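You operate a simulated robot arm through the tools that you are given. There is no shell and no other tool.

You are at the controls of a simulated two-armed robot. One attempt, no reset.

Task
Fill the tube at the filling tap to about its line; cap it.
Fine: its cap stands beside the tap, press it on by hand; leave the sled out.

Only the result counts: the job must be done as asked and must still hold three seconds after the hand-in. Knocking over, shifting, dropping, spilling or breaking anything else fails it. Lids that push on must go on centred and level and be pressed home; caps that screw on are set level and turned clockwise until they are tight.

Robot
Two 7-joint arms with fingered hands on one trunk that stands fixed in place. Base frame: the origin is at the foot of the trunk, x ahead of it, y to its left, z up; the work surface is at about z = 0.9. Lengths are in m, angles in rad, forces in N, time in s.
The left shoulder is at [0.099, 0.128, 1.086], the right one opposite. Payload 5 kg a hand.
The TCP of each hand is the grasp point between the finger pads, 0.037 m short of the fingertips. In the tool frame z runs along the fingers and y along their closing line. Largest opening 0.124 m; the body of the gripper starts 0.043 m behind the TCP. The gripper is a hand of 3 fingers: y runs from the thumb to the fingers, the wrist lies at [-0.021, -0.116, -0.203] in the tool frame, and closing takes about 1.5 s.
Orientation is that of the tool frame in the base frame, as a unit quaternion [w, x, y, z]. With the fingers straight down and the wrist toward the robot, the tool's x, y and z point along [0, 1, 0], [1, 0, 0] and [0, 0, -1] of the base frame.

Tools
- The arms move only by the tool drive_tool. It takes "left_series", "right_series" or both (then of equal length, played together; a hand with none holds still); each is a list of rows, each an object of numbers (a shift or turn left out is 0, a gripper value left out holds the last): "tx", "ty", "tz": the shift along the tool's x, y, z in m; "ax", "ay", "az": the turn, a rotation vector about the tool's x, y, z in rad. In form: [{"tx": .., "ty": .., "tz": .., "ax": .., "ay": .., "az": ..}, ...]. A call has 1 to 20 rows; each row is the pose to reach, as a shift and turn from the pose commanded when the call began, along the tool's axes at that moment. "left_fingers" and "right_fingers" are, for a hand that has rows, the finger opening in m, from 0 to 0.124, set as the call begins (left out, the last holds). Rows are played at 5 a second. More than 0.05 m and 0.15 rad between two rows, or a gripper value outside its range, and nothing of the call is played. A pose out of reach is approached as far as the arm can. The call stops where the force on the tool passes 40 N (or 10 N more than at its start, if that is more) or the arm is blocked; 0.2 s more then pass. The fingers move at their own pace (about 0.045 m/s each) and stop on an object; they squeeze with about 33 N. The grip force told is the motor's: it shows also when the fingers shut on nothing. Time passes only in rows, and 0.2 s behind the last, so rows that repeat a pose let the fingers close. It gives the time, the measured TCP pose, the force on the tool (base axes), the opening and the grip force at its end, in the units of the frame above (readings bear some noise), with the torque about the TCP (base axes, N m) and any sound that the robot's microphone picked up.
- Cameras (640 x 400 px; columns grow to the right, rows downward): "scene" is now at [0.2509, 0.0561, 1.2821]; the picture's right is [0.63, -0.78, 0.00], its down [-0.24, -0.19, -0.95] and it looks along [0.74, 0.60, -0.30] (base axes); focal length 214 px, centre (320, 200). "left" rides on the left gripper at [-0.072, -0.104, -0.154] in its tool frame; the picture's right is [-0.83, -0.26, 0.49], its down [0.51, -0.72, 0.47] and it looks along [0.23, 0.64, 0.73] (tool axes); focal length 243 px, centre (320, 200). "right" rides on the right gripper at [0.072, -0.104, -0.154] in its tool frame; the picture's right is [-0.83, 0.26, -0.49], its down [-0.51, -0.72, 0.47] and it looks along [-0.23, 0.64, 0.73] (tool axes); focal length 243 px, centre (320, 200). There is no depth. A picture from a camera that has moved, and an enlarged one, comes with that camera's place and axes in the base frame and with its lens. The place of the scene camera against the robot may be out by one fixed shift of up to 0.012 m in any direction.
- camera(camera): a new picture of that camera. It takes no simulated time.
- raise_lower(by): slides the trunk up (or, below 0, down) by that many m; the arms and the scene camera ride with it, the base frame stays. It gives what a move gives, with no picture.
- move_fingers(index, middle, thumb_bend, thumb_turn, hand): sets how far each is bent, from 0 (flat) to 1 (curled in); at 0.3 the hand is open as for a grip, at 0.7 the pads meet at the TCP. One left out holds its place. A second passes; each finger stops where it meets its share of the squeeze, and holds until it gets a number again. A gripper value or a shape takes the hand back. It gives what a move gives, with no picture; readings hold the bend of each and the force on the fingers (four entries, about 0 where the hand has none), thumb and palm. thumb_turn goes from beside the hand (0) to across from the fingers (1), as for a grip.
- hand_shape(shape, hand): the hand has 3 fingers and takes this shape, open, in about a second: jaw (thumb against the fingers, like two jaws); tri (thumb and two fingers); tip (a fingertip pinch); poke (one finger out to press); point (the index stretched); flat (the hand flat); cup (the hand cupped); fist (a fist). The gripper value then closes the fingers along that shape, each until it touches; the sizes above hold for jaw. It gives what a move gives, with no picture.
- aim_head(pan, tilt): turns the head with the scene camera to pan (to the left, within 1.396 rad either way) and tilt (down, from -0.506 to 1.204), counted from straight ahead of the robot. It gives what a move gives.
- inspect(camera, box): a new picture of the part [left, top, right, bottom] of that camera's present view, enlarged. It takes no simulated time.
- job_done(): hands the job in; it is judged then, once.

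Nothing tells you positions but the pictures and the camera data. Unless the task says otherwise, let go and move clear before handing in.

The tools are called after ">>>" by a JSON object that holds its "op" and its "data". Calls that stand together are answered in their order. drive_tool: Moves the arms, as the interface text tells. Its arguments: {"type":"object","properties":{"left_series":{"type":"array","items":{"type":"object","properties":{"tx":{"type":"number"},"ty":{"type":"number"},"tz":{"type":"number"},"ax":{"type":"number"},"ay":{"type":"number"},"az":{"type":"number"}}}},"left_fingers":{"type":"number"},"right_series":{"type":"array","items":{"type":"object","properties":{"tx":{"type":"number"},"ty":{"type":"number"},"tz":{"type":"number"},"ax":{"type":"number"},"ay":{"type":"number"},"az":{"type":"number"}}}},"right_fingers":{"type":"number"}},"required":[]} The other tools are called the same way: raise_lower (by) slides the trunk up or down; hand_shape (shape, hand) gives the hand a shape; move_fingers (index, middle, thumb_bend, thumb_turn, hand) moves the fingers one by one; aim_head (pan, tilt) turns the head that bears the scene camera; camera (camera) takes a picture; inspect (camera, box) takes an enlarged picture of a part of a camera's view; job_done () hands the job in.

At the start:

```text
time: 0.0
left_ee_pos: [0.4406, 0.4971, 1.3122]
left_tool_rot: [0.0, 0.707, 0.707, 0.0]
left_wrist_force: [-0.8, 0.5, 0.8]
left_wrist_torque: [-0.01, 0.01, 0.01]
left_grip_width: 0.1237
left_gripper_force: 0.0
left_shape: jaw
left_bend: [0.3, 0.3, 0.3, 0.98]
left_finger forces: [0.0, 0.0, 0.1, 0.0, 0.0, 0.0]
right_ee_pos: [0.6981, 0.06, 1.2902]
right_tool_rot: [0.0, 0.707, 0.707, 0.0]
right_wrist_force: [0.4, -0.2, -1.0]
right_wrist_torque: [-0.01, 0.0, 0.02]
right_grip_width: 0.1236
right_gripper_force: 0.1
right_shape: jaw
right_bend: [0.3, 0.3, 0.3, 0.98]
right_finger forces: [0.1, 0.0, 0.1, 0.1, 0.0, 0.0]
trunk travel left (down, up): [-0.275, 0.288]
head pan, tilt: [0.681, 0.307]
```

scene: 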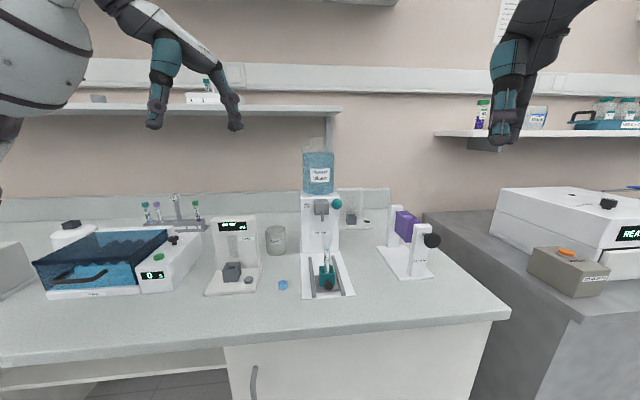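
right: 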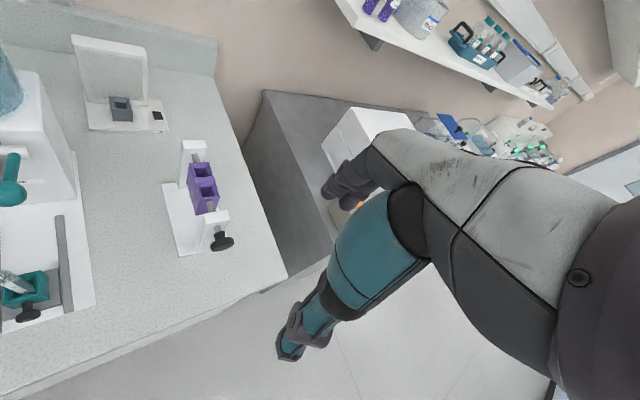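
left: 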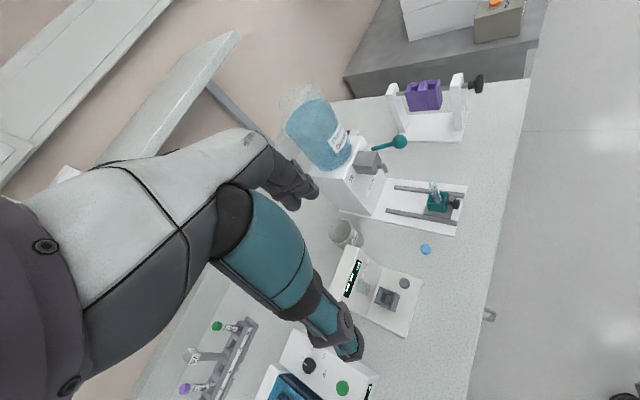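

I see the filling stand (blue bottle, tap with a teal lever ball) with a teal sled carrying a tube, and a small blue cap beside it on the bench. I'll look closer before planning.

>>> {"op": "inspect", "data": {"camera": "scene", "box": [260, 140, 380, 310]}}

>>> {"op": "inspect", "data": {"camera": "left", "box": [280, 80, 500, 270]}}

>>> {"op": "inspect", "data": {"camera": "right", "box": [0, 40, 160, 340]}}

>>> {"op": "inspect", "data": {"camera": "scene", "box": [290, 180, 360, 230]}}

>>> {"op": "inspect", "data": {"camera": "scene", "box": [270, 245, 360, 305]}}

```text
2.35 times, centred on (320, 225) of scene
camera zoom: at [0.2509, 0.0561, 1.2821], right [0.63, -0.78, 0.0], down [-0.24, -0.19, -0.95], along [0.74, 0.6, -0.3], focal length 505 px, centre (320, 141)
```

zoom: 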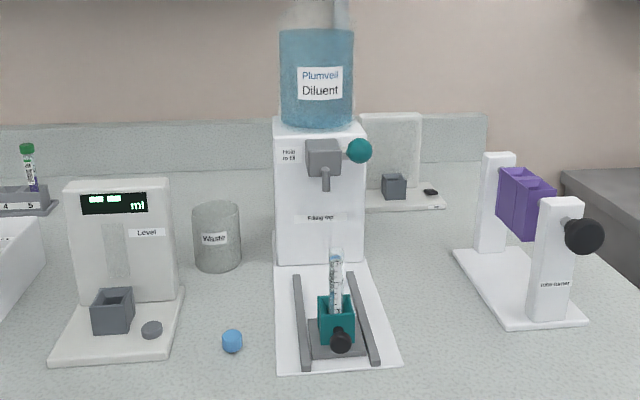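

```text
2.11 times, centred on (390, 175) of left
camera zoom: at [0.3353, 0.4238, 1.4658], right [-0.26, -0.83, -0.49], down [-0.72, 0.51, -0.47], along [0.64, 0.23, -0.73], focal length 511 px, centre (173, 253)
```

zoom: 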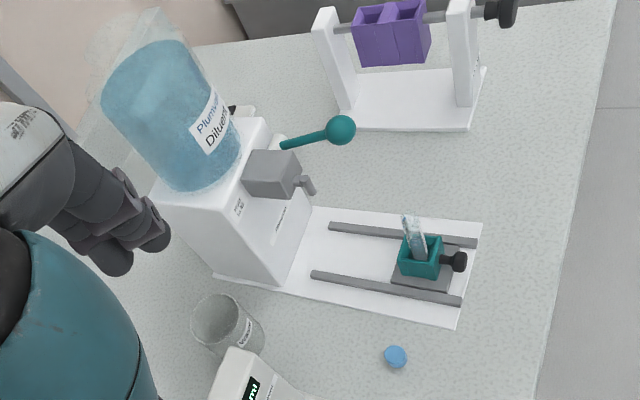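

```text
1.33 times, centred on (80, 190) of right
camera zoom: at [0.5937, 0.133, 1.4445], right [0.26, -0.83, 0.49], down [-0.72, -0.51, -0.47], along [0.64, -0.23, -0.73], focal length 324 px, centre (640, 213)
```

zoom: 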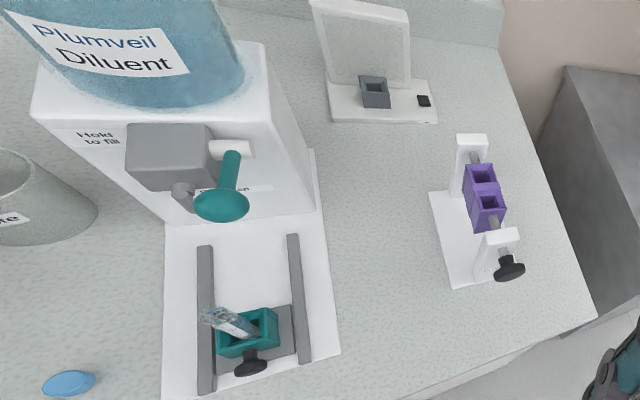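

```text
8.00 times, centred on (325, 205) of scene
camera zoom: at [0.2509, 0.0561, 1.2821], right [0.63, -0.78, 0.0], down [-0.24, -0.19, -0.95], along [0.74, 0.6, -0.3], focal length 1716 px, centre (280, 160)
```

zoom: 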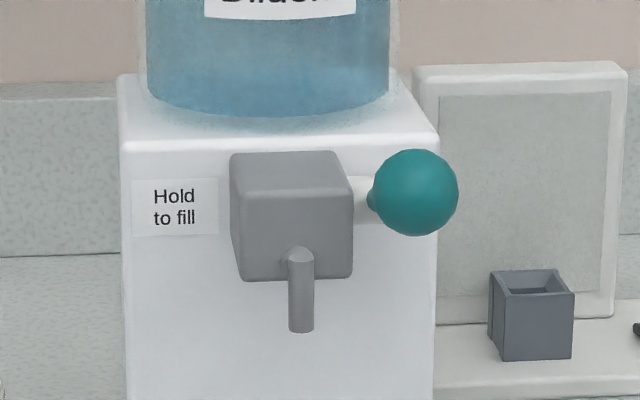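

```text
6.67 times, centred on (315, 275) of scene
camera zoom: at [0.2509, 0.0561, 1.2821], right [0.63, -0.78, 0.0], down [-0.24, -0.19, -0.95], along [0.74, 0.6, -0.3], focal length 1430 px, centre (353, -300)
```

zoom: 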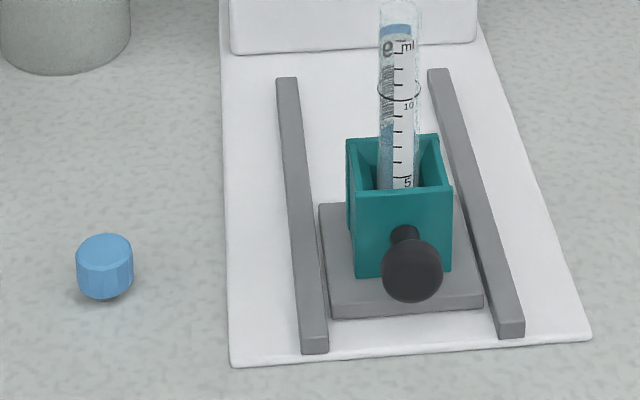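

I see the sled pulled out toward the robot with the tube at about (0.62, 0.33, top 1.015) and the spout tip at about (0.68, 0.395, 1.045). The lever ball is at about (0.676, 0.346, 1.106) and the cap at about (0.54, 0.41). Next I turn the right hand to get a clear side view of the tap.

>>> {"op": "drive_tool", "data": {"right_series": [{"tx": 0.005, "ty": -0.0125, "tz": 0.01, "az": -0.15}, {"tx": 0.01, "ty": -0.025, "tz": 0.02, "az": -0.3}, {"tx": 0.015, "ty": -0.0375, "tz": 0.03, "az": -0.45}, {"tx": 0.02, "ty": -0.05, "tz": 0.045, "az": -0.6}, {"tx": 0.025, "ty": -0.0625, "tz": 0.06, "az": -0.75}, {"tx": 0.03, "ty": -0.075, "tz": 0.07, "az": -0.9}, {"tx": 0.035, "ty": -0.0875, "tz": 0.08, "az": -1.05}, {"tx": 0.04, "ty": -0.1, "tz": 0.09, "az": -1.2}]}}

>>> {"op": "camera", "data": {"camera": "right"}}

>>> {"op": "camera", "data": {"camera": "scene"}}

```text
time: 1.8
left_ee_pos: [0.4396, 0.4976, 1.3115]
left_tool_rot: [0.001, 0.707, 0.707, 0.0]
left_wrist_force: [1.2, -0.8, 0.3]
left_wrist_torque: [0.01, 0.0, 0.03]
left_grip_width: 0.1235
left_gripper_force: 0.0
left_shape: jaw
left_bend: [0.3, 0.3, 0.3, 0.98]
left_finger forces: [0.0, 0.0, 0.1, 0.0, 0.0, 0.1]
right_ee_pos: [0.5983, 0.1001, 1.201]
right_tool_rot: [0.0, 0.183, 0.983, 0.0]
right_wrist_force: [0.0, 0.2, 0.2]
right_wrist_torque: [-0.01, -0.02, 0.02]
right_grip_width: 0.1237
right_gripper_force: 0.2
right_shape: jaw
right_bend: [0.3, 0.3, 0.3, 0.98]
right_finger forces: [0.0, 0.1, 0.1, 0.0, 0.0, 0.0]
trunk travel left (down, up): [-0.275, 0.288]
head pan, tilt: [0.681, 0.307]
```

```text
taken
camera right: at [0.4924, 0.0301, 1.3551], right [0.87, -0.05, 0.49], down [0.21, -0.86, -0.47], along [0.45, 0.51, -0.73], focal length 243 px, centre (320, 200)
```

right: 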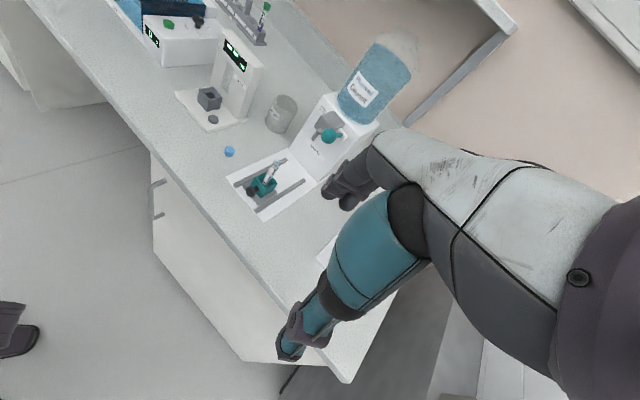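

```text
taken
camera scene: at [0.2512, 0.0562, 1.282], right [0.63, -0.78, 0.0], down [-0.24, -0.19, -0.95], along [0.74, 0.6, -0.3], focal length 214 px, centre (320, 200)
```

scene: 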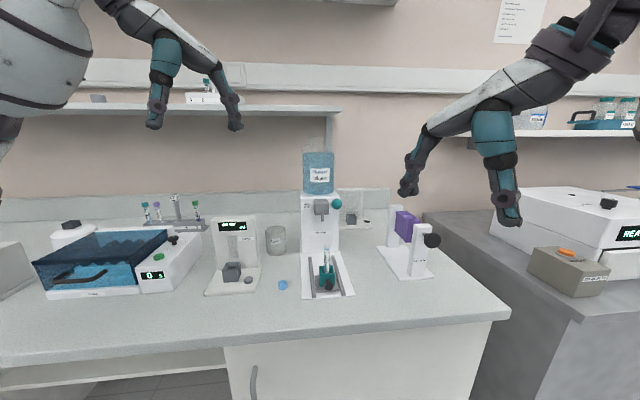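

I see the tap from its right side now. I'll zoom in on the lever, the tube and the cap.

>>> {"op": "inspect", "data": {"camera": "right", "box": [220, 90, 380, 220]}}

>>> {"op": "inspect", "data": {"camera": "right", "box": [300, 100, 360, 150]}}

>>> {"op": "inspect", "data": {"camera": "right", "box": [240, 150, 310, 215]}}

>>> {"op": "inspect", "data": {"camera": "left", "box": [340, 120, 420, 190]}}

>>> {"op": "inspect", "data": {"camera": "scene", "box": [310, 235, 345, 300]}}

>>> {"op": "inspect", "data": {"camera": "left", "box": [380, 170, 480, 270]}}

```text
3.08 times, centred on (300, 155) of right
camera zoom: at [0.4924, 0.0301, 1.3551], right [0.87, -0.05, 0.49], down [0.21, -0.86, -0.47], along [0.45, 0.51, -0.73], focal length 746 px, centre (382, 338)
```

zoom: 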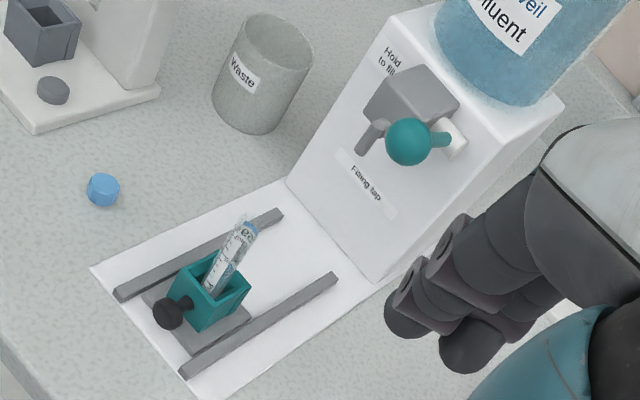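

```text
8.00 times, centred on (330, 125) of right
camera zoom: at [0.4924, 0.0301, 1.3551], right [0.87, -0.05, 0.49], down [0.21, -0.86, -0.47], along [0.45, 0.51, -0.73], focal length 1941 px, centre (240, 800)
```

zoom: 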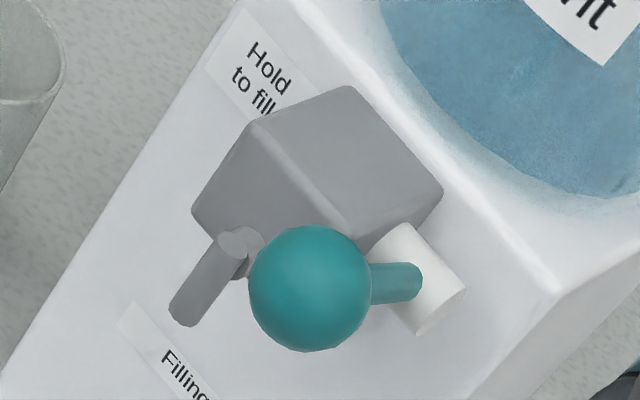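

```text
6.15 times, centred on (275, 182) of right
camera zoom: at [0.4924, 0.0301, 1.3551], right [0.87, -0.05, 0.49], down [0.21, -0.86, -0.47], along [0.45, 0.51, -0.73], focal length 1493 px, centre (597, 308)
```

zoom: 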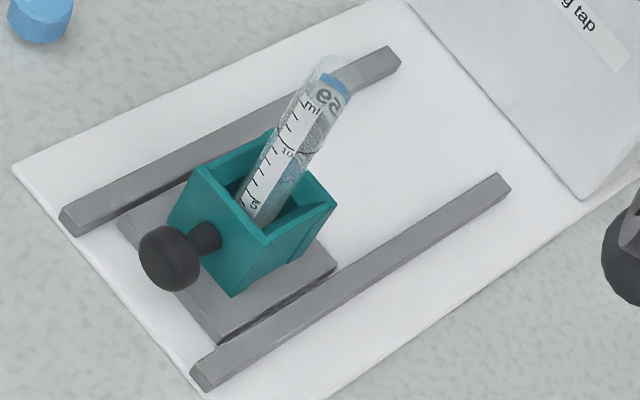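

```text
5.71 times, centred on (380, 155) of left
camera zoom: at [0.3357, 0.424, 1.4657], right [-0.26, -0.83, -0.49], down [-0.72, 0.51, -0.47], along [0.64, 0.23, -0.73], focal length 1386 px, centre (-23, 457)
```

zoom: 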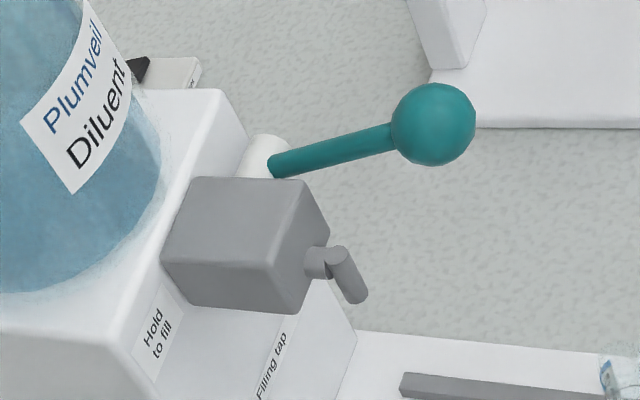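

```text
6.15 times, centred on (328, 268) of scene
camera zoom: at [0.2512, 0.0562, 1.282], right [0.63, -0.78, 0.0], down [-0.24, -0.19, -0.95], along [0.74, 0.6, -0.3], focal length 1320 px, centre (274, -215)
```

zoom: 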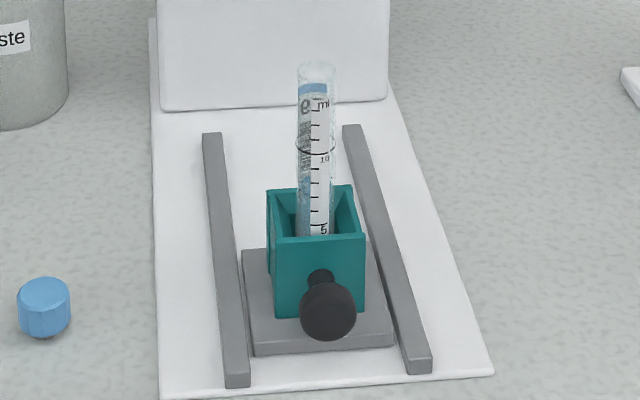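

```text
4.00 times, centred on (430, 220) of left
camera zoom: at [0.3357, 0.424, 1.4657], right [-0.26, -0.83, -0.49], down [-0.72, 0.51, -0.47], along [0.64, 0.23, -0.73], focal length 970 px, centre (-120, 120)
```

zoom: 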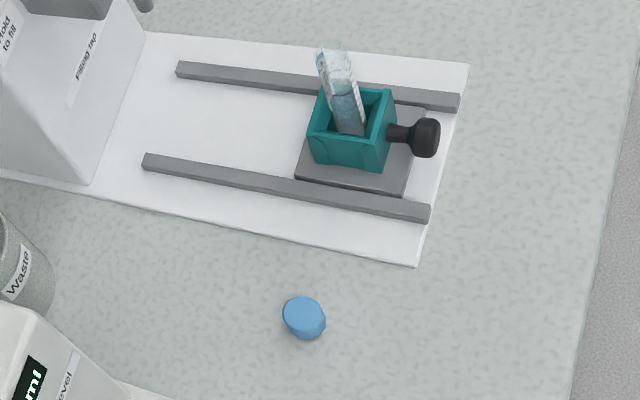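

The lever runs from a lateral hub forward to the ball, so it should press down, and the sled has a black knob to hold. Before planning the grasp I'll check the shape of the hands.

>>> {"op": "inspect", "data": {"camera": "scene", "box": [390, 60, 560, 240]}}

>>> {"op": "inspect", "data": {"camera": "scene", "box": [80, 0, 260, 140]}}

```text
2.22 times, centred on (475, 150) of scene
camera zoom: at [0.2512, 0.0562, 1.282], right [0.63, -0.78, 0.0], down [-0.24, -0.19, -0.95], along [0.74, 0.6, -0.3], focal length 477 px, centre (-24, 311)
```

zoom: 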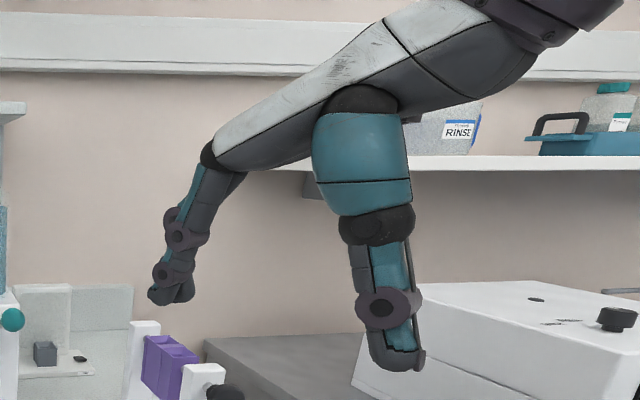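

```text
2.86 times, centred on (170, 70) of scene
camera zoom: at [0.2512, 0.0562, 1.282], right [0.63, -0.78, 0.0], down [-0.24, -0.19, -0.95], along [0.74, 0.6, -0.3], focal length 613 px, centre (749, 571)
```

zoom: 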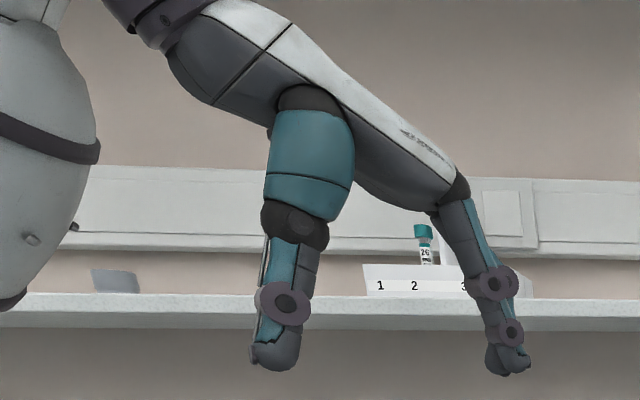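

The hand has a slanted palm, two fingers and a thumb. I'll try the shapes in free air to learn how they close.

>>> {"op": "hand_shape", "data": {"hand": "left", "shape": "tip"}}

>>> {"op": "camera", "data": {"camera": "left"}}

>>> {"op": "inspect", "data": {"camera": "scene", "box": [100, 30, 260, 140]}}

>>> {"op": "drive_tool", "data": {"left_series": [{"tz": 0.0}, {"tz": 0}, {"tz": 0}, {"tz": 0}, {"tz": 0}, {"tz": 0}, {"tz": 0}, {"tz": 0}], "left_fingers": 0.02}}

>>> {"op": "camera", "data": {"camera": "left"}}

>>> {"op": "inspect", "data": {"camera": "scene", "box": [100, 30, 260, 140]}}

```text
time: 2.7
left_ee_pos: [0.439, 0.4978, 1.3122]
left_tool_rot: [0.0, 0.707, 0.708, 0.0]
left_wrist_force: [0.8, -0.2, 0.0]
left_wrist_torque: [0.02, 0.01, 0.0]
left_grip_width: 0.1238
left_gripper_force: 0.0
left_shape: tip
left_bend: [0.3, 0.98, 0.3, 0.98]
left_finger forces: [0.1, 0.0, 0.1, 0.1, 0.0, 0.1]
right_ee_pos: [0.5975, 0.1009, 1.2029]
right_tool_rot: [0.0, 0.184, 0.983, -0.001]
right_wrist_force: [0.5, -0.3, 0.2]
right_wrist_torque: [0.01, 0.0, 0.02]
right_grip_width: 0.1235
right_gripper_force: 0.1
right_shape: jaw
right_bend: [0.3, 0.3, 0.3, 0.98]
right_finger forces: [0.0, 0.0, 0.0, 0.0, 0.0, 0.0]
trunk travel left (down, up): [-0.275, 0.288]
head pan, tilt: [0.681, 0.307]
```

```text
taken
camera left: at [0.3354, 0.4238, 1.4658], right [-0.26, -0.83, -0.49], down [-0.72, 0.51, -0.47], along [0.64, 0.23, -0.73], focal length 243 px, centre (320, 200)
```

left: 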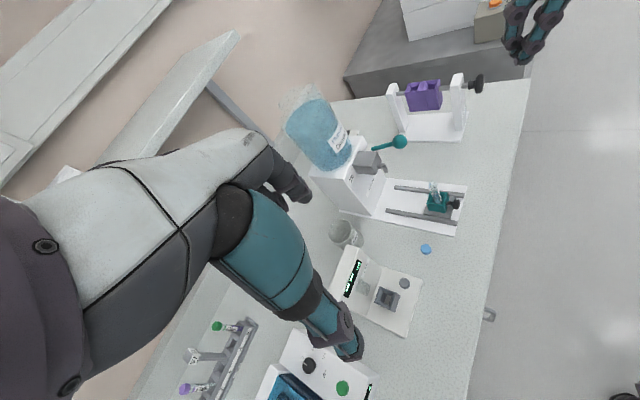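

```text
3.64 times, centred on (180, 85) of scene
camera zoom: at [0.2509, 0.0561, 1.2821], right [0.63, -0.78, 0.0], down [-0.24, -0.19, -0.95], along [0.74, 0.6, -0.3], focal length 780 px, centre (829, 618)
```

zoom: 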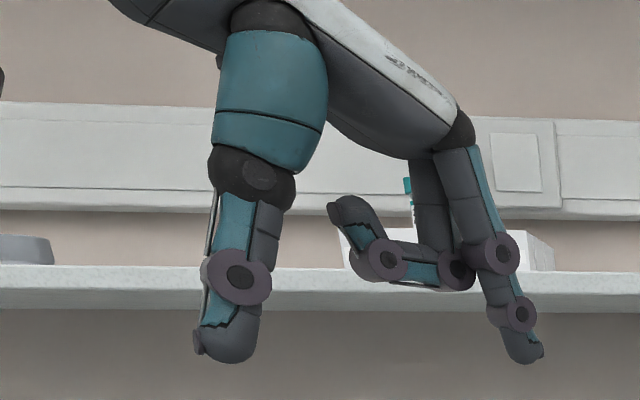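

```text
time: 4.5
left_ee_pos: [0.4402, 0.4976, 1.3119]
left_tool_rot: [0.0, 0.707, 0.707, 0.0]
left_wrist_force: [0.1, -0.5, 1.0]
left_wrist_torque: [0.01, 0.04, 0.03]
left_grip_width: 0.0206
left_gripper_force: 0.1
left_shape: tip
left_bend: [0.72, 0.98, 0.74, 1.0]
left_finger forces: [0.1, 0.0, 0.0, 0.0, 0.0, 0.1]
right_ee_pos: [0.5982, 0.1011, 1.2027]
right_tool_rot: [0.0, 0.183, 0.983, -0.001]
right_wrist_force: [-0.5, -1.2, 0.6]
right_wrist_torque: [0.0, -0.01, 0.01]
right_grip_width: 0.1239
right_gripper_force: 0.2
right_shape: jaw
right_bend: [0.3, 0.3, 0.3, 0.98]
right_finger forces: [0.0, 0.0, 0.0, 0.0, 0.0, 0.0]
trunk travel left (down, up): [-0.275, 0.288]
head pan, tilt: [0.681, 0.307]
```

```text
taken
camera left: at [0.3353, 0.4238, 1.4658], right [-0.26, -0.83, -0.49], down [-0.72, 0.51, -0.47], along [0.64, 0.23, -0.73], focal length 243 px, centre (320, 200)
```

left: 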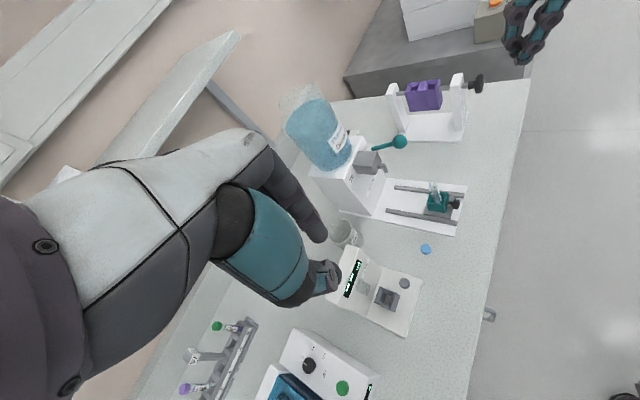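

```text
3.64 times, centred on (180, 85) of scene
camera zoom: at [0.2509, 0.0561, 1.2821], right [0.63, -0.78, 0.0], down [-0.24, -0.19, -0.95], along [0.74, 0.6, -0.3], focal length 780 px, centre (829, 618)
```

zoom: 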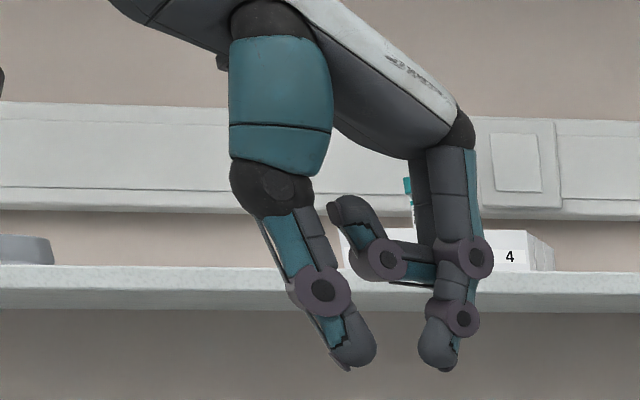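

The tip shape curls the middle finger away and pinches at the fingertips. I'll look closer at where that pinch lies.

>>> {"op": "inspect", "data": {"camera": "left", "box": [250, 180, 400, 320]}}

>>> {"op": "hand_shape", "data": {"hand": "left", "shape": "tri"}}

>>> {"op": "drive_tool", "data": {"left_series": [{"tz": 0.0}, {"tz": 0}, {"tz": 0}, {"tz": 0}, {"tz": 0}, {"tz": 0}, {"tz": 0}, {"tz": 0}], "left_fingers": 0.02}}

>>> {"op": "inspect", "data": {"camera": "left", "box": [250, 180, 400, 320]}}

>>> {"op": "inspect", "data": {"camera": "scene", "box": [100, 30, 260, 140]}}

>>> {"op": "hand_shape", "data": {"hand": "left", "shape": "jaw"}}

>>> {"op": "drive_tool", "data": {"left_series": [{"tz": 0.0}, {"tz": 0}, {"tz": 0}, {"tz": 0}, {"tz": 0}, {"tz": 0}, {"tz": 0}, {"tz": 0}], "left_fingers": 0.02}}

>>> {"op": "inspect", "data": {"camera": "left", "box": [250, 180, 400, 320]}}

>>> {"op": "inspect", "data": {"camera": "scene", "box": [100, 30, 260, 140]}}

```text
2.86 times, centred on (325, 250) of left
camera zoom: at [0.3353, 0.4238, 1.4658], right [-0.26, -0.83, -0.49], down [-0.72, 0.51, -0.47], along [0.64, 0.23, -0.73], focal length 693 px, centre (306, 57)
```

zoom: 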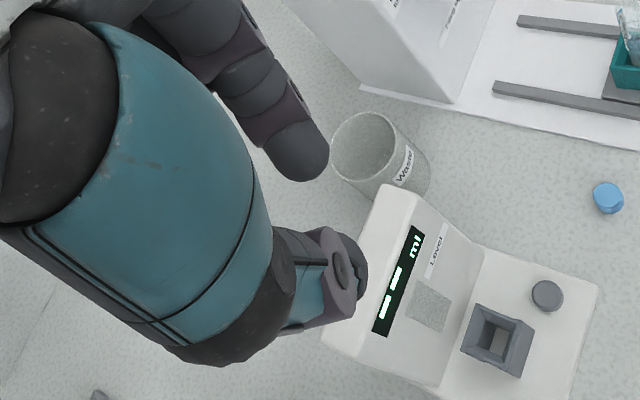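

```text
time: 5.4
left_ee_pos: [0.4401, 0.4979, 1.3132]
left_tool_rot: [-0.001, 0.707, 0.707, 0.0]
left_wrist_force: [-0.5, 0.0, -0.4]
left_wrist_torque: [0.01, 0.01, 0.01]
left_grip_width: 0.1237
left_gripper_force: 0.0
left_shape: tri
left_bend: [0.3, 0.3, 0.3, 0.98]
left_finger forces: [0.0, 0.0, 0.1, 0.0, 0.0, 0.0]
right_ee_pos: [0.5986, 0.0994, 1.203]
right_tool_rot: [0.0, 0.184, 0.983, 0.0]
right_wrist_force: [0.5, -0.8, 0.1]
right_wrist_torque: [-0.02, 0.01, 0.01]
right_grip_width: 0.1238
right_gripper_force: 0.1
right_shape: jaw
right_bend: [0.3, 0.3, 0.3, 0.98]
right_finger forces: [0.0, 0.0, 0.1, 0.0, 0.1, 0.0]
trunk travel left (down, up): [-0.275, 0.288]
head pan, tilt: [0.681, 0.307]
```

```text
time: 7.2
left_ee_pos: [0.4394, 0.4968, 1.3126]
left_tool_rot: [0.0, 0.707, 0.707, 0.0]
left_wrist_force: [-0.3, -0.4, 0.1]
left_wrist_torque: [-0.02, 0.01, 0.0]
left_grip_width: 0.0204
left_gripper_force: 0.0
left_shape: tri
left_bend: [0.73, 0.61, 0.74, 1.0]
left_finger forces: [0.0, 0.0, 0.0, 0.0, 0.1, 0.0]
right_ee_pos: [0.5992, 0.1006, 1.2025]
right_tool_rot: [-0.001, 0.184, 0.983, 0.0]
right_wrist_force: [-0.1, -0.6, 0.4]
right_wrist_torque: [0.01, 0.0, -0.02]
right_grip_width: 0.1236
right_gripper_force: 0.1
right_shape: jaw
right_bend: [0.3, 0.3, 0.3, 0.98]
right_finger forces: [0.1, 0.0, 0.1, 0.0, 0.1, 0.0]
trunk travel left (down, up): [-0.275, 0.288]
head pan, tilt: [0.681, 0.307]
```

```text
2.86 times, centred on (325, 250) of left
camera zoom: at [0.3353, 0.4238, 1.4658], right [-0.26, -0.83, -0.49], down [-0.72, 0.51, -0.47], along [0.64, 0.23, -0.73], focal length 693 px, centre (306, 57)
```

zoom: 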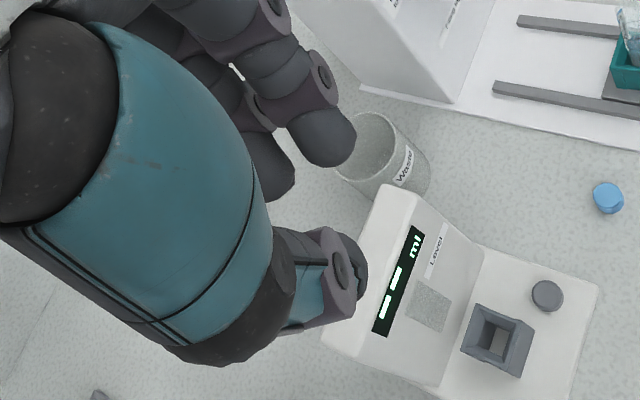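

```text
3.64 times, centred on (180, 85) of scene
camera zoom: at [0.2509, 0.0561, 1.2821], right [0.63, -0.78, 0.0], down [-0.24, -0.19, -0.95], along [0.74, 0.6, -0.3], focal length 780 px, centre (829, 618)
```

zoom: 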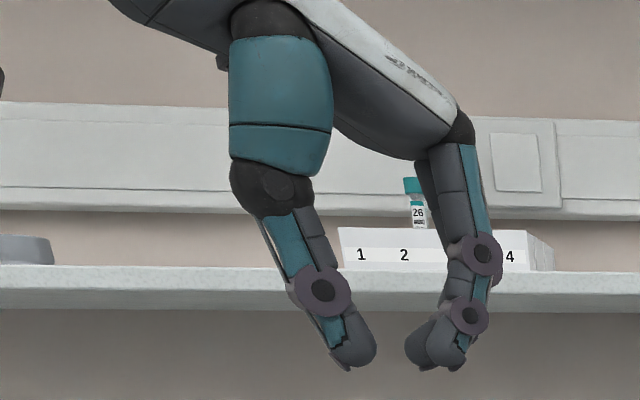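

```text
time: 8.1
left_ee_pos: [0.44, 0.4974, 1.3125]
left_tool_rot: [0.0, 0.707, 0.707, 0.0]
left_wrist_force: [-0.2, -0.7, 0.5]
left_wrist_torque: [-0.03, 0.0, -0.02]
left_grip_width: 0.1235
left_gripper_force: 0.3
left_shape: jaw
left_bend: [0.3, 0.3, 0.3, 0.98]
left_finger forces: [0.0, 0.1, 0.0, 0.0, 0.0, 0.0]
right_ee_pos: [0.5983, 0.1002, 1.2017]
right_tool_rot: [-0.001, 0.184, 0.983, 0.0]
right_wrist_force: [0.3, -0.1, 0.0]
right_wrist_torque: [0.01, 0.0, -0.01]
right_grip_width: 0.1238
right_gripper_force: 0.0
right_shape: jaw
right_bend: [0.3, 0.3, 0.3, 0.98]
right_finger forces: [0.0, 0.0, 0.0, 0.0, 0.0, 0.0]
trunk travel left (down, up): [-0.275, 0.288]
head pan, tilt: [0.681, 0.307]
```

```text
time: 9.9
left_ee_pos: [0.4398, 0.4971, 1.3123]
left_tool_rot: [0.0, 0.707, 0.707, 0.001]
left_wrist_force: [0.2, 0.7, -0.1]
left_wrist_torque: [-0.01, 0.02, -0.04]
left_grip_width: 0.0202
left_gripper_force: 0.1
left_shape: jaw
left_bend: [0.73, 0.61, 0.74, 1.0]
left_finger forces: [0.1, 0.1, 0.0, 0.0, 0.0, 0.1]
right_ee_pos: [0.5994, 0.1004, 1.2017]
right_tool_rot: [0.0, 0.183, 0.983, 0.0]
right_wrist_force: [-0.2, 0.4, -0.7]
right_wrist_torque: [-0.04, 0.01, 0.0]
right_grip_width: 0.1237
right_gripper_force: 0.2
right_shape: jaw
right_bend: [0.3, 0.3, 0.3, 0.98]
right_finger forces: [0.1, 0.0, 0.1, 0.0, 0.0, 0.0]
trunk travel left (down, up): [-0.275, 0.288]
head pan, tilt: [0.681, 0.307]
```

```text
2.86 times, centred on (325, 250) of left
camera zoom: at [0.3353, 0.4238, 1.4658], right [-0.26, -0.83, -0.49], down [-0.72, 0.51, -0.47], along [0.64, 0.23, -0.73], focal length 693 px, centre (306, 57)
```

zoom: 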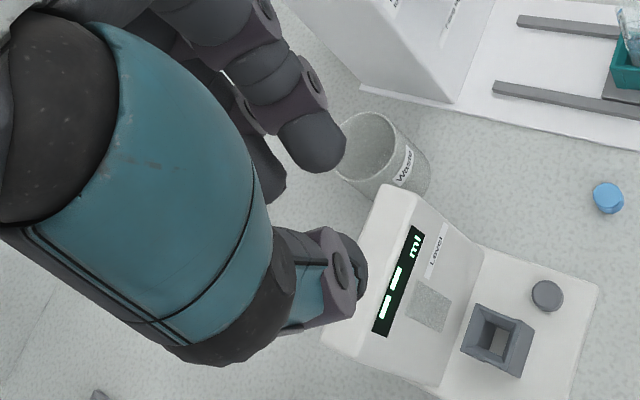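

```text
3.64 times, centred on (180, 85) of scene
camera zoom: at [0.2509, 0.0561, 1.2821], right [0.63, -0.78, 0.0], down [-0.24, -0.19, -0.95], along [0.74, 0.6, -0.3], focal length 780 px, centre (829, 618)
```

zoom: 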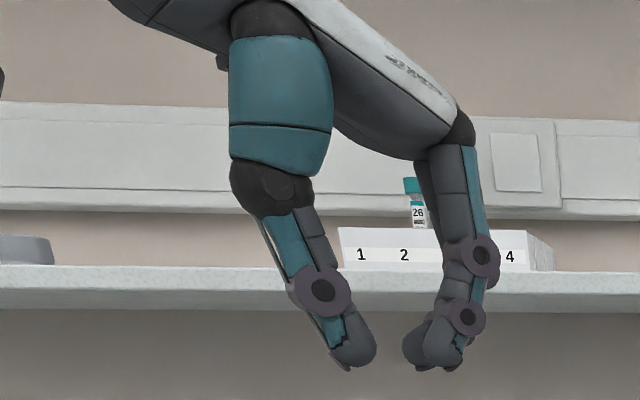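

The tip shape pinches thumb and index at about x = 0, which suits both the knob and the cap. The right hand will work the sled and the lever, and the left hand the cap. I now turn the right hand toward the knob.

>>> {"op": "hand_shape", "data": {"hand": "right", "shape": "tip"}}

>>> {"op": "drive_tool", "data": {"right_series": [{"tx": 0.0146, "ty": 0.0104, "tz": 0.00875, "az": -0.1442}, {"tx": 0.0292, "ty": 0.0209, "tz": 0.0175, "az": -0.2884}, {"tx": 0.0438, "ty": 0.0313, "tz": 0.02625, "az": -0.4326}, {"tx": 0.0585, "ty": 0.0418, "tz": 0.035, "az": -0.5768}, {"tx": 0.0731, "ty": 0.0522, "tz": 0.04375, "az": -0.721}, {"tx": 0.0877, "ty": 0.0626, "tz": 0.0525, "az": -0.8652}, {"tx": 0.1023, "ty": 0.0731, "tz": 0.06125, "az": -1.0094}, {"tx": 0.1169, "ty": 0.0835, "tz": 0.07, "az": -1.1537}], "right_fingers": 0.06}}

>>> {"op": "camera", "data": {"camera": "scene"}}

>>> {"op": "camera", "data": {"camera": "right"}}

>>> {"op": "camera", "data": {"camera": "left"}}

```text
time: 10.8
left_ee_pos: [0.4393, 0.4972, 1.3124]
left_tool_rot: [0.0, 0.707, 0.707, -0.001]
left_wrist_force: [-0.4, -0.1, -0.3]
left_wrist_torque: [-0.01, -0.02, -0.01]
left_grip_width: 0.0203
left_gripper_force: 0.1
left_shape: jaw
left_bend: [0.73, 0.61, 0.74, 1.0]
left_finger forces: [0.0, 0.0, 0.1, 0.1, 0.1, 0.0]
right_ee_pos: [0.5993, 0.0992, 1.2027]
right_tool_rot: [0.0, 0.184, 0.983, 0.0]
right_wrist_force: [-0.4, -0.1, 0.3]
right_wrist_torque: [-0.02, 0.02, 0.01]
right_grip_width: 0.1238
right_gripper_force: 0.2
right_shape: tip
right_bend: [0.3, 0.98, 0.3, 0.98]
right_finger forces: [0.0, 0.1, 0.0, 0.0, 0.0, 0.0]
trunk travel left (down, up): [-0.275, 0.288]
head pan, tilt: [0.681, 0.307]
```

```text
time: 12.6
left_ee_pos: [0.4384, 0.4984, 1.3111]
left_tool_rot: [0.0, 0.707, 0.707, -0.001]
left_wrist_force: [0.2, 0.5, -1.6]
left_wrist_torque: [-0.05, -0.02, 0.02]
left_grip_width: 0.0204
left_gripper_force: 0.1
left_shape: jaw
left_bend: [0.73, 0.61, 0.74, 1.0]
left_finger forces: [0.0, 0.0, 0.0, 0.1, 0.0, 0.0]
right_ee_pos: [0.5217, 0.2206, 1.1299]
right_tool_rot: [0.0, -0.383, 0.924, 0.0]
right_wrist_force: [-0.6, 0.5, 0.0]
right_wrist_torque: [-0.02, 0.05, -0.01]
right_grip_width: 0.0606
right_gripper_force: 0.0
right_shape: tip
right_bend: [0.73, 0.98, 0.7, 1.0]
right_finger forces: [0.1, 0.0, 0.0, 0.0, 0.0, 0.1]
trunk travel left (down, up): [-0.275, 0.288]
head pan, tilt: [0.681, 0.307]
```

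```text
taken
camera scene: at [0.251, 0.0571, 1.282], right [0.63, -0.78, 0.0], down [-0.24, -0.19, -0.95], along [0.74, 0.6, -0.3], focal length 214 px, centre (320, 200)
```

scene: 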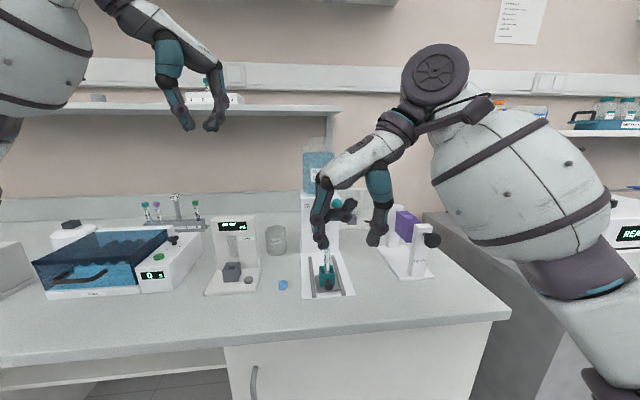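

```text
taken
camera right: at [0.5427, 0.0963, 1.2836], right [0.4, 0.77, 0.49], down [0.87, -0.15, -0.47], along [-0.29, 0.62, -0.73], focal length 243 px, centre (320, 200)
```

right: 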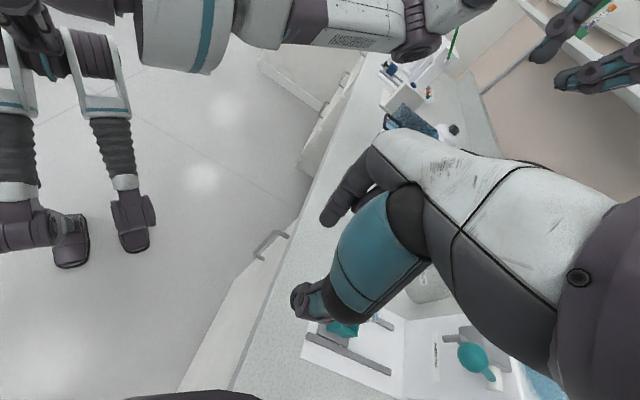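

```text
taken
camera left: at [0.3355, 0.425, 1.4654], right [-0.26, -0.83, -0.49], down [-0.72, 0.51, -0.47], along [0.64, 0.23, -0.73], focal length 243 px, centre (320, 200)
```

left: 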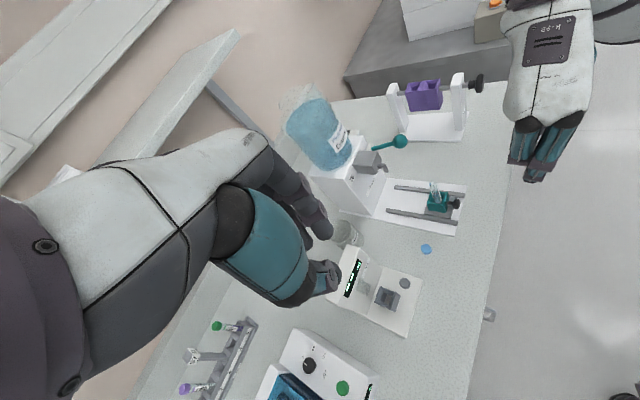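

The right hand now stands in front of the sled, and both arms are clear. I tilt it so the fingers point inward and down, and bring it to a pre-grasp near the knob.

>>> {"op": "drive_tool", "data": {"right_series": [{"tx": -0.0118, "ty": 0.0028, "tz": 0.0228, "ay": -0.1309}, {"tx": -0.0236, "ty": 0.0057, "tz": 0.0455, "ay": -0.2618}, {"tx": -0.0354, "ty": 0.0085, "tz": 0.0682, "ay": -0.3927}, {"tx": -0.0472, "ty": 0.0114, "tz": 0.091, "ay": -0.5236}], "right_fingers": 0.06}}

>>> {"op": "camera", "data": {"camera": "scene"}}

>>> {"op": "inspect", "data": {"camera": "left", "box": [360, 120, 560, 250]}}

>>> {"op": "inspect", "data": {"camera": "scene", "box": [270, 200, 400, 310]}}

```text
time: 13.6
left_ee_pos: [0.4412, 0.4971, 1.3127]
left_tool_rot: [0.0, 0.707, 0.707, 0.0]
left_wrist_force: [0.2, -0.4, 0.0]
left_wrist_torque: [0.03, 0.03, 0.0]
left_grip_width: 0.0201
left_gripper_force: 0.0
left_shape: jaw
left_bend: [0.73, 0.61, 0.74, 1.0]
left_finger forces: [0.1, 0.0, 0.1, 0.0, 0.0, 0.0]
right_ee_pos: [0.5493, 0.2598, 1.0416]
right_tool_rot: [0.24, -0.369, 0.892, 0.099]
right_wrist_force: [-0.1, -0.3, 0.5]
right_wrist_torque: [-0.02, -0.03, 0.01]
right_grip_width: 0.0603
right_gripper_force: 0.1
right_shape: tip
right_bend: [0.73, 0.98, 0.7, 1.0]
right_finger forces: [0.0, 0.0, 0.0, 0.1, 0.0, 0.1]
trunk travel left (down, up): [-0.275, 0.288]
head pan, tilt: [0.681, 0.307]
```

```text
taken
camera scene: at [0.2515, 0.0557, 1.282], right [0.63, -0.78, 0.0], down [-0.24, -0.19, -0.95], along [0.74, 0.6, -0.3], focal length 214 px, centre (320, 200)
```

scene: 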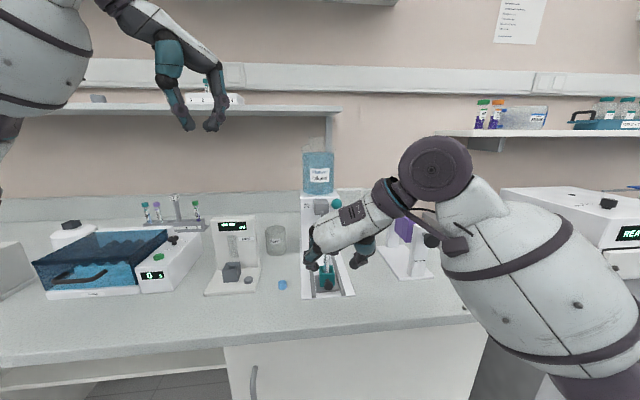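

```text
3.08 times, centred on (460, 185) of left
camera zoom: at [0.336, 0.4234, 1.4658], right [-0.26, -0.83, -0.49], down [-0.72, 0.51, -0.47], along [0.64, 0.23, -0.73], focal length 746 px, centre (-111, 246)
```

zoom: 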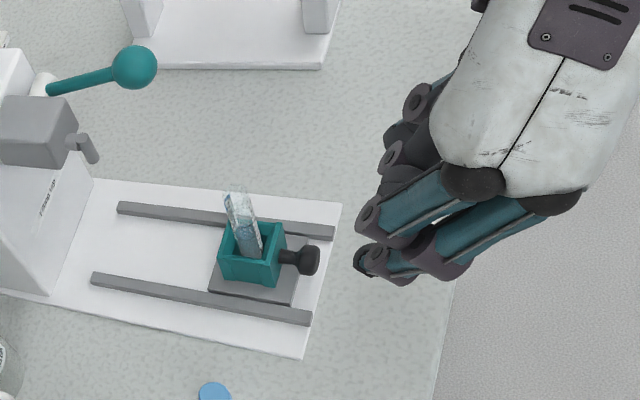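

```text
3.64 times, centred on (335, 255) of scene
camera zoom: at [0.2515, 0.0557, 1.282], right [0.63, -0.78, 0.0], down [-0.24, -0.19, -0.95], along [0.74, 0.6, -0.3], focal length 780 px, centre (266, 0)
```

zoom: 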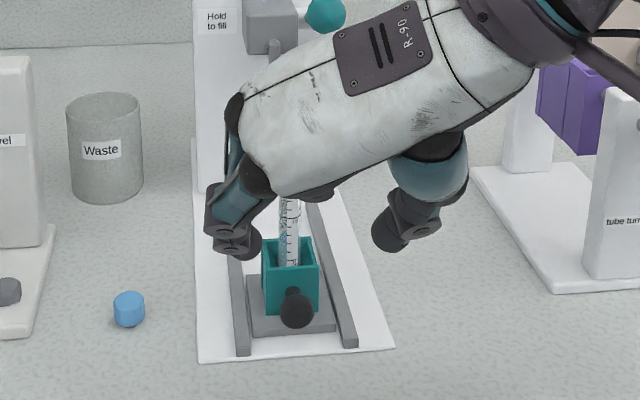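

The fingers straddle the line to the knob. I'll advance along the finger direction and check partway.

>>> {"op": "drive_tool", "data": {"right_series": [{"tz": 0.02}, {"tz": 0.04}, {"tz": 0.06}]}}

>>> {"op": "inspect", "data": {"camera": "left", "box": [360, 120, 560, 250]}}

>>> {"op": "inspect", "data": {"camera": "scene", "box": [270, 200, 400, 310]}}

>>> {"op": "inspect", "data": {"camera": "right", "box": [200, 180, 440, 400]}}

```text
time: 14.4
left_ee_pos: [0.4391, 0.4967, 1.3122]
left_tool_rot: [0.001, 0.707, 0.707, -0.001]
left_wrist_force: [0.0, -0.8, -0.7]
left_wrist_torque: [0.02, 0.02, 0.0]
left_grip_width: 0.0203
left_gripper_force: 0.0
left_shape: jaw
left_bend: [0.73, 0.61, 0.74, 1.0]
left_finger forces: [0.1, 0.0, 0.0, 0.0, 0.0, 0.0]
right_ee_pos: [0.5676, 0.2815, 0.9892]
right_tool_rot: [0.239, -0.369, 0.893, 0.099]
right_wrist_force: [0.1, 0.9, 0.7]
right_wrist_torque: [0.03, 0.03, 0.01]
right_grip_width: 0.0604
right_gripper_force: 0.1
right_shape: tip
right_bend: [0.73, 0.98, 0.7, 1.0]
right_finger forces: [0.0, 0.0, 0.0, 0.0, 0.0, 0.0]
trunk travel left (down, up): [-0.275, 0.288]
head pan, tilt: [0.681, 0.307]
```

```text
3.08 times, centred on (460, 185) of left
camera zoom: at [0.3357, 0.4239, 1.4657], right [-0.26, -0.83, -0.49], down [-0.72, 0.51, -0.47], along [0.64, 0.23, -0.73], focal length 746 px, centre (-111, 246)
```

zoom: 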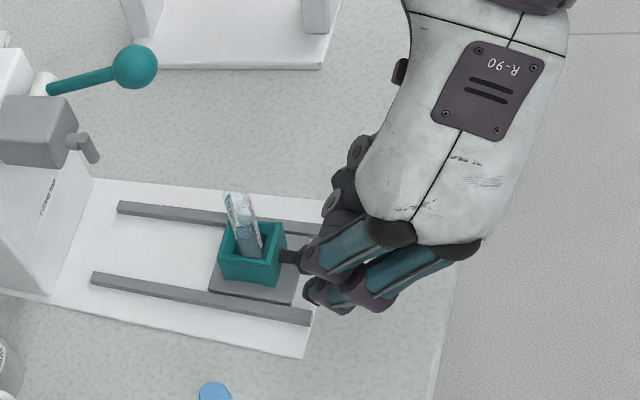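

```text
3.64 times, centred on (335, 255) of scene
camera zoom: at [0.2512, 0.0562, 1.282], right [0.63, -0.78, 0.0], down [-0.24, -0.19, -0.95], along [0.74, 0.6, -0.3], focal length 780 px, centre (266, 0)
```

zoom: 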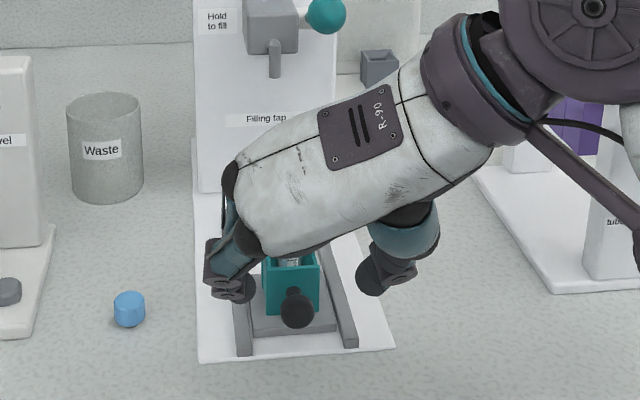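

```text
1.82 times, centred on (320, 290) of right
camera zoom: at [0.5416, 0.1109, 1.0855], right [0.15, 0.52, 0.84], down [0.99, -0.03, -0.15], along [-0.05, 0.85, -0.52], focal length 441 px, centre (320, 36)
```

zoom: 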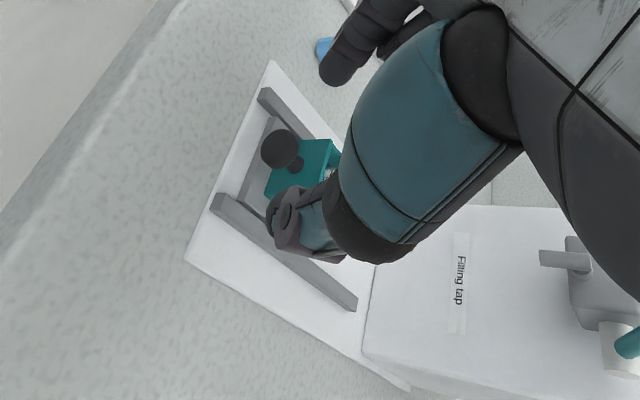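

The knob sits between thumb and index in both views. I advance the last 3 cm and close on it.

>>> {"op": "drive_tool", "data": {"right_series": [{"tz": 0.015}, {"tz": 0.03}]}}

>>> {"op": "inspect", "data": {"camera": "scene", "box": [270, 200, 400, 310]}}

>>> {"op": "inspect", "data": {"camera": "right", "box": [200, 180, 440, 400]}}

>>> {"op": "inspect", "data": {"camera": "left", "box": [360, 120, 560, 250]}}

```text
time: 15.0
left_ee_pos: [0.4392, 0.4978, 1.3132]
left_tool_rot: [-0.001, 0.707, 0.707, 0.0]
left_wrist_force: [0.4, -0.5, 0.2]
left_wrist_torque: [-0.01, -0.02, 0.01]
left_grip_width: 0.0205
left_gripper_force: 0.1
left_shape: jaw
left_bend: [0.73, 0.61, 0.74, 1.0]
left_finger forces: [0.0, 0.0, 0.1, 0.0, 0.1, 0.0]
right_ee_pos: [0.5776, 0.2933, 0.9618]
right_tool_rot: [0.24, -0.368, 0.893, 0.099]
right_wrist_force: [0.2, 0.5, 0.1]
right_wrist_torque: [0.02, 0.0, 0.01]
right_grip_width: 0.0603
right_gripper_force: 0.0
right_shape: tip
right_bend: [0.73, 0.98, 0.7, 1.0]
right_finger forces: [0.1, 0.0, 0.0, 0.0, 0.1, 0.0]
trunk travel left (down, up): [-0.275, 0.288]
head pan, tilt: [0.681, 0.307]
```

```text
3.64 times, centred on (335, 255) of scene
camera zoom: at [0.2511, 0.0561, 1.282], right [0.63, -0.78, 0.0], down [-0.24, -0.19, -0.95], along [0.74, 0.6, -0.3], focal length 780 px, centre (266, 0)
```

zoom: 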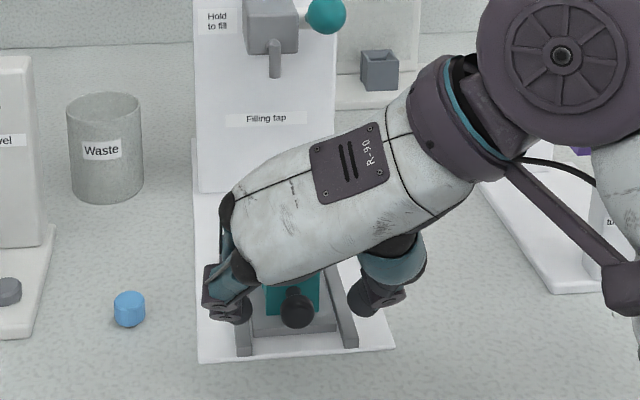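

```text
1.82 times, centred on (320, 290) of right
camera zoom: at [0.5509, 0.1219, 1.0584], right [0.15, 0.52, 0.84], down [0.99, -0.04, -0.15], along [-0.05, 0.85, -0.52], focal length 441 px, centre (320, 36)
```

zoom: 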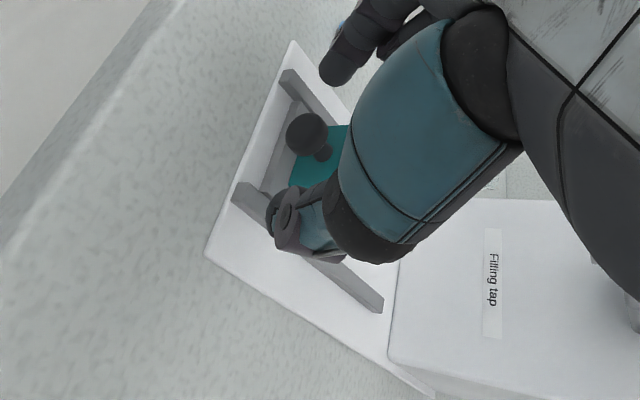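

```text
3.08 times, centred on (460, 185) of left
camera zoom: at [0.3356, 0.4238, 1.4657], right [-0.26, -0.83, -0.49], down [-0.72, 0.51, -0.47], along [0.64, 0.23, -0.73], focal length 746 px, centre (-111, 246)
```

zoom: 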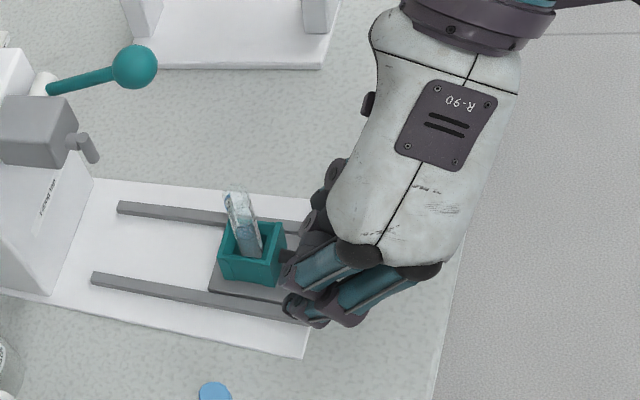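

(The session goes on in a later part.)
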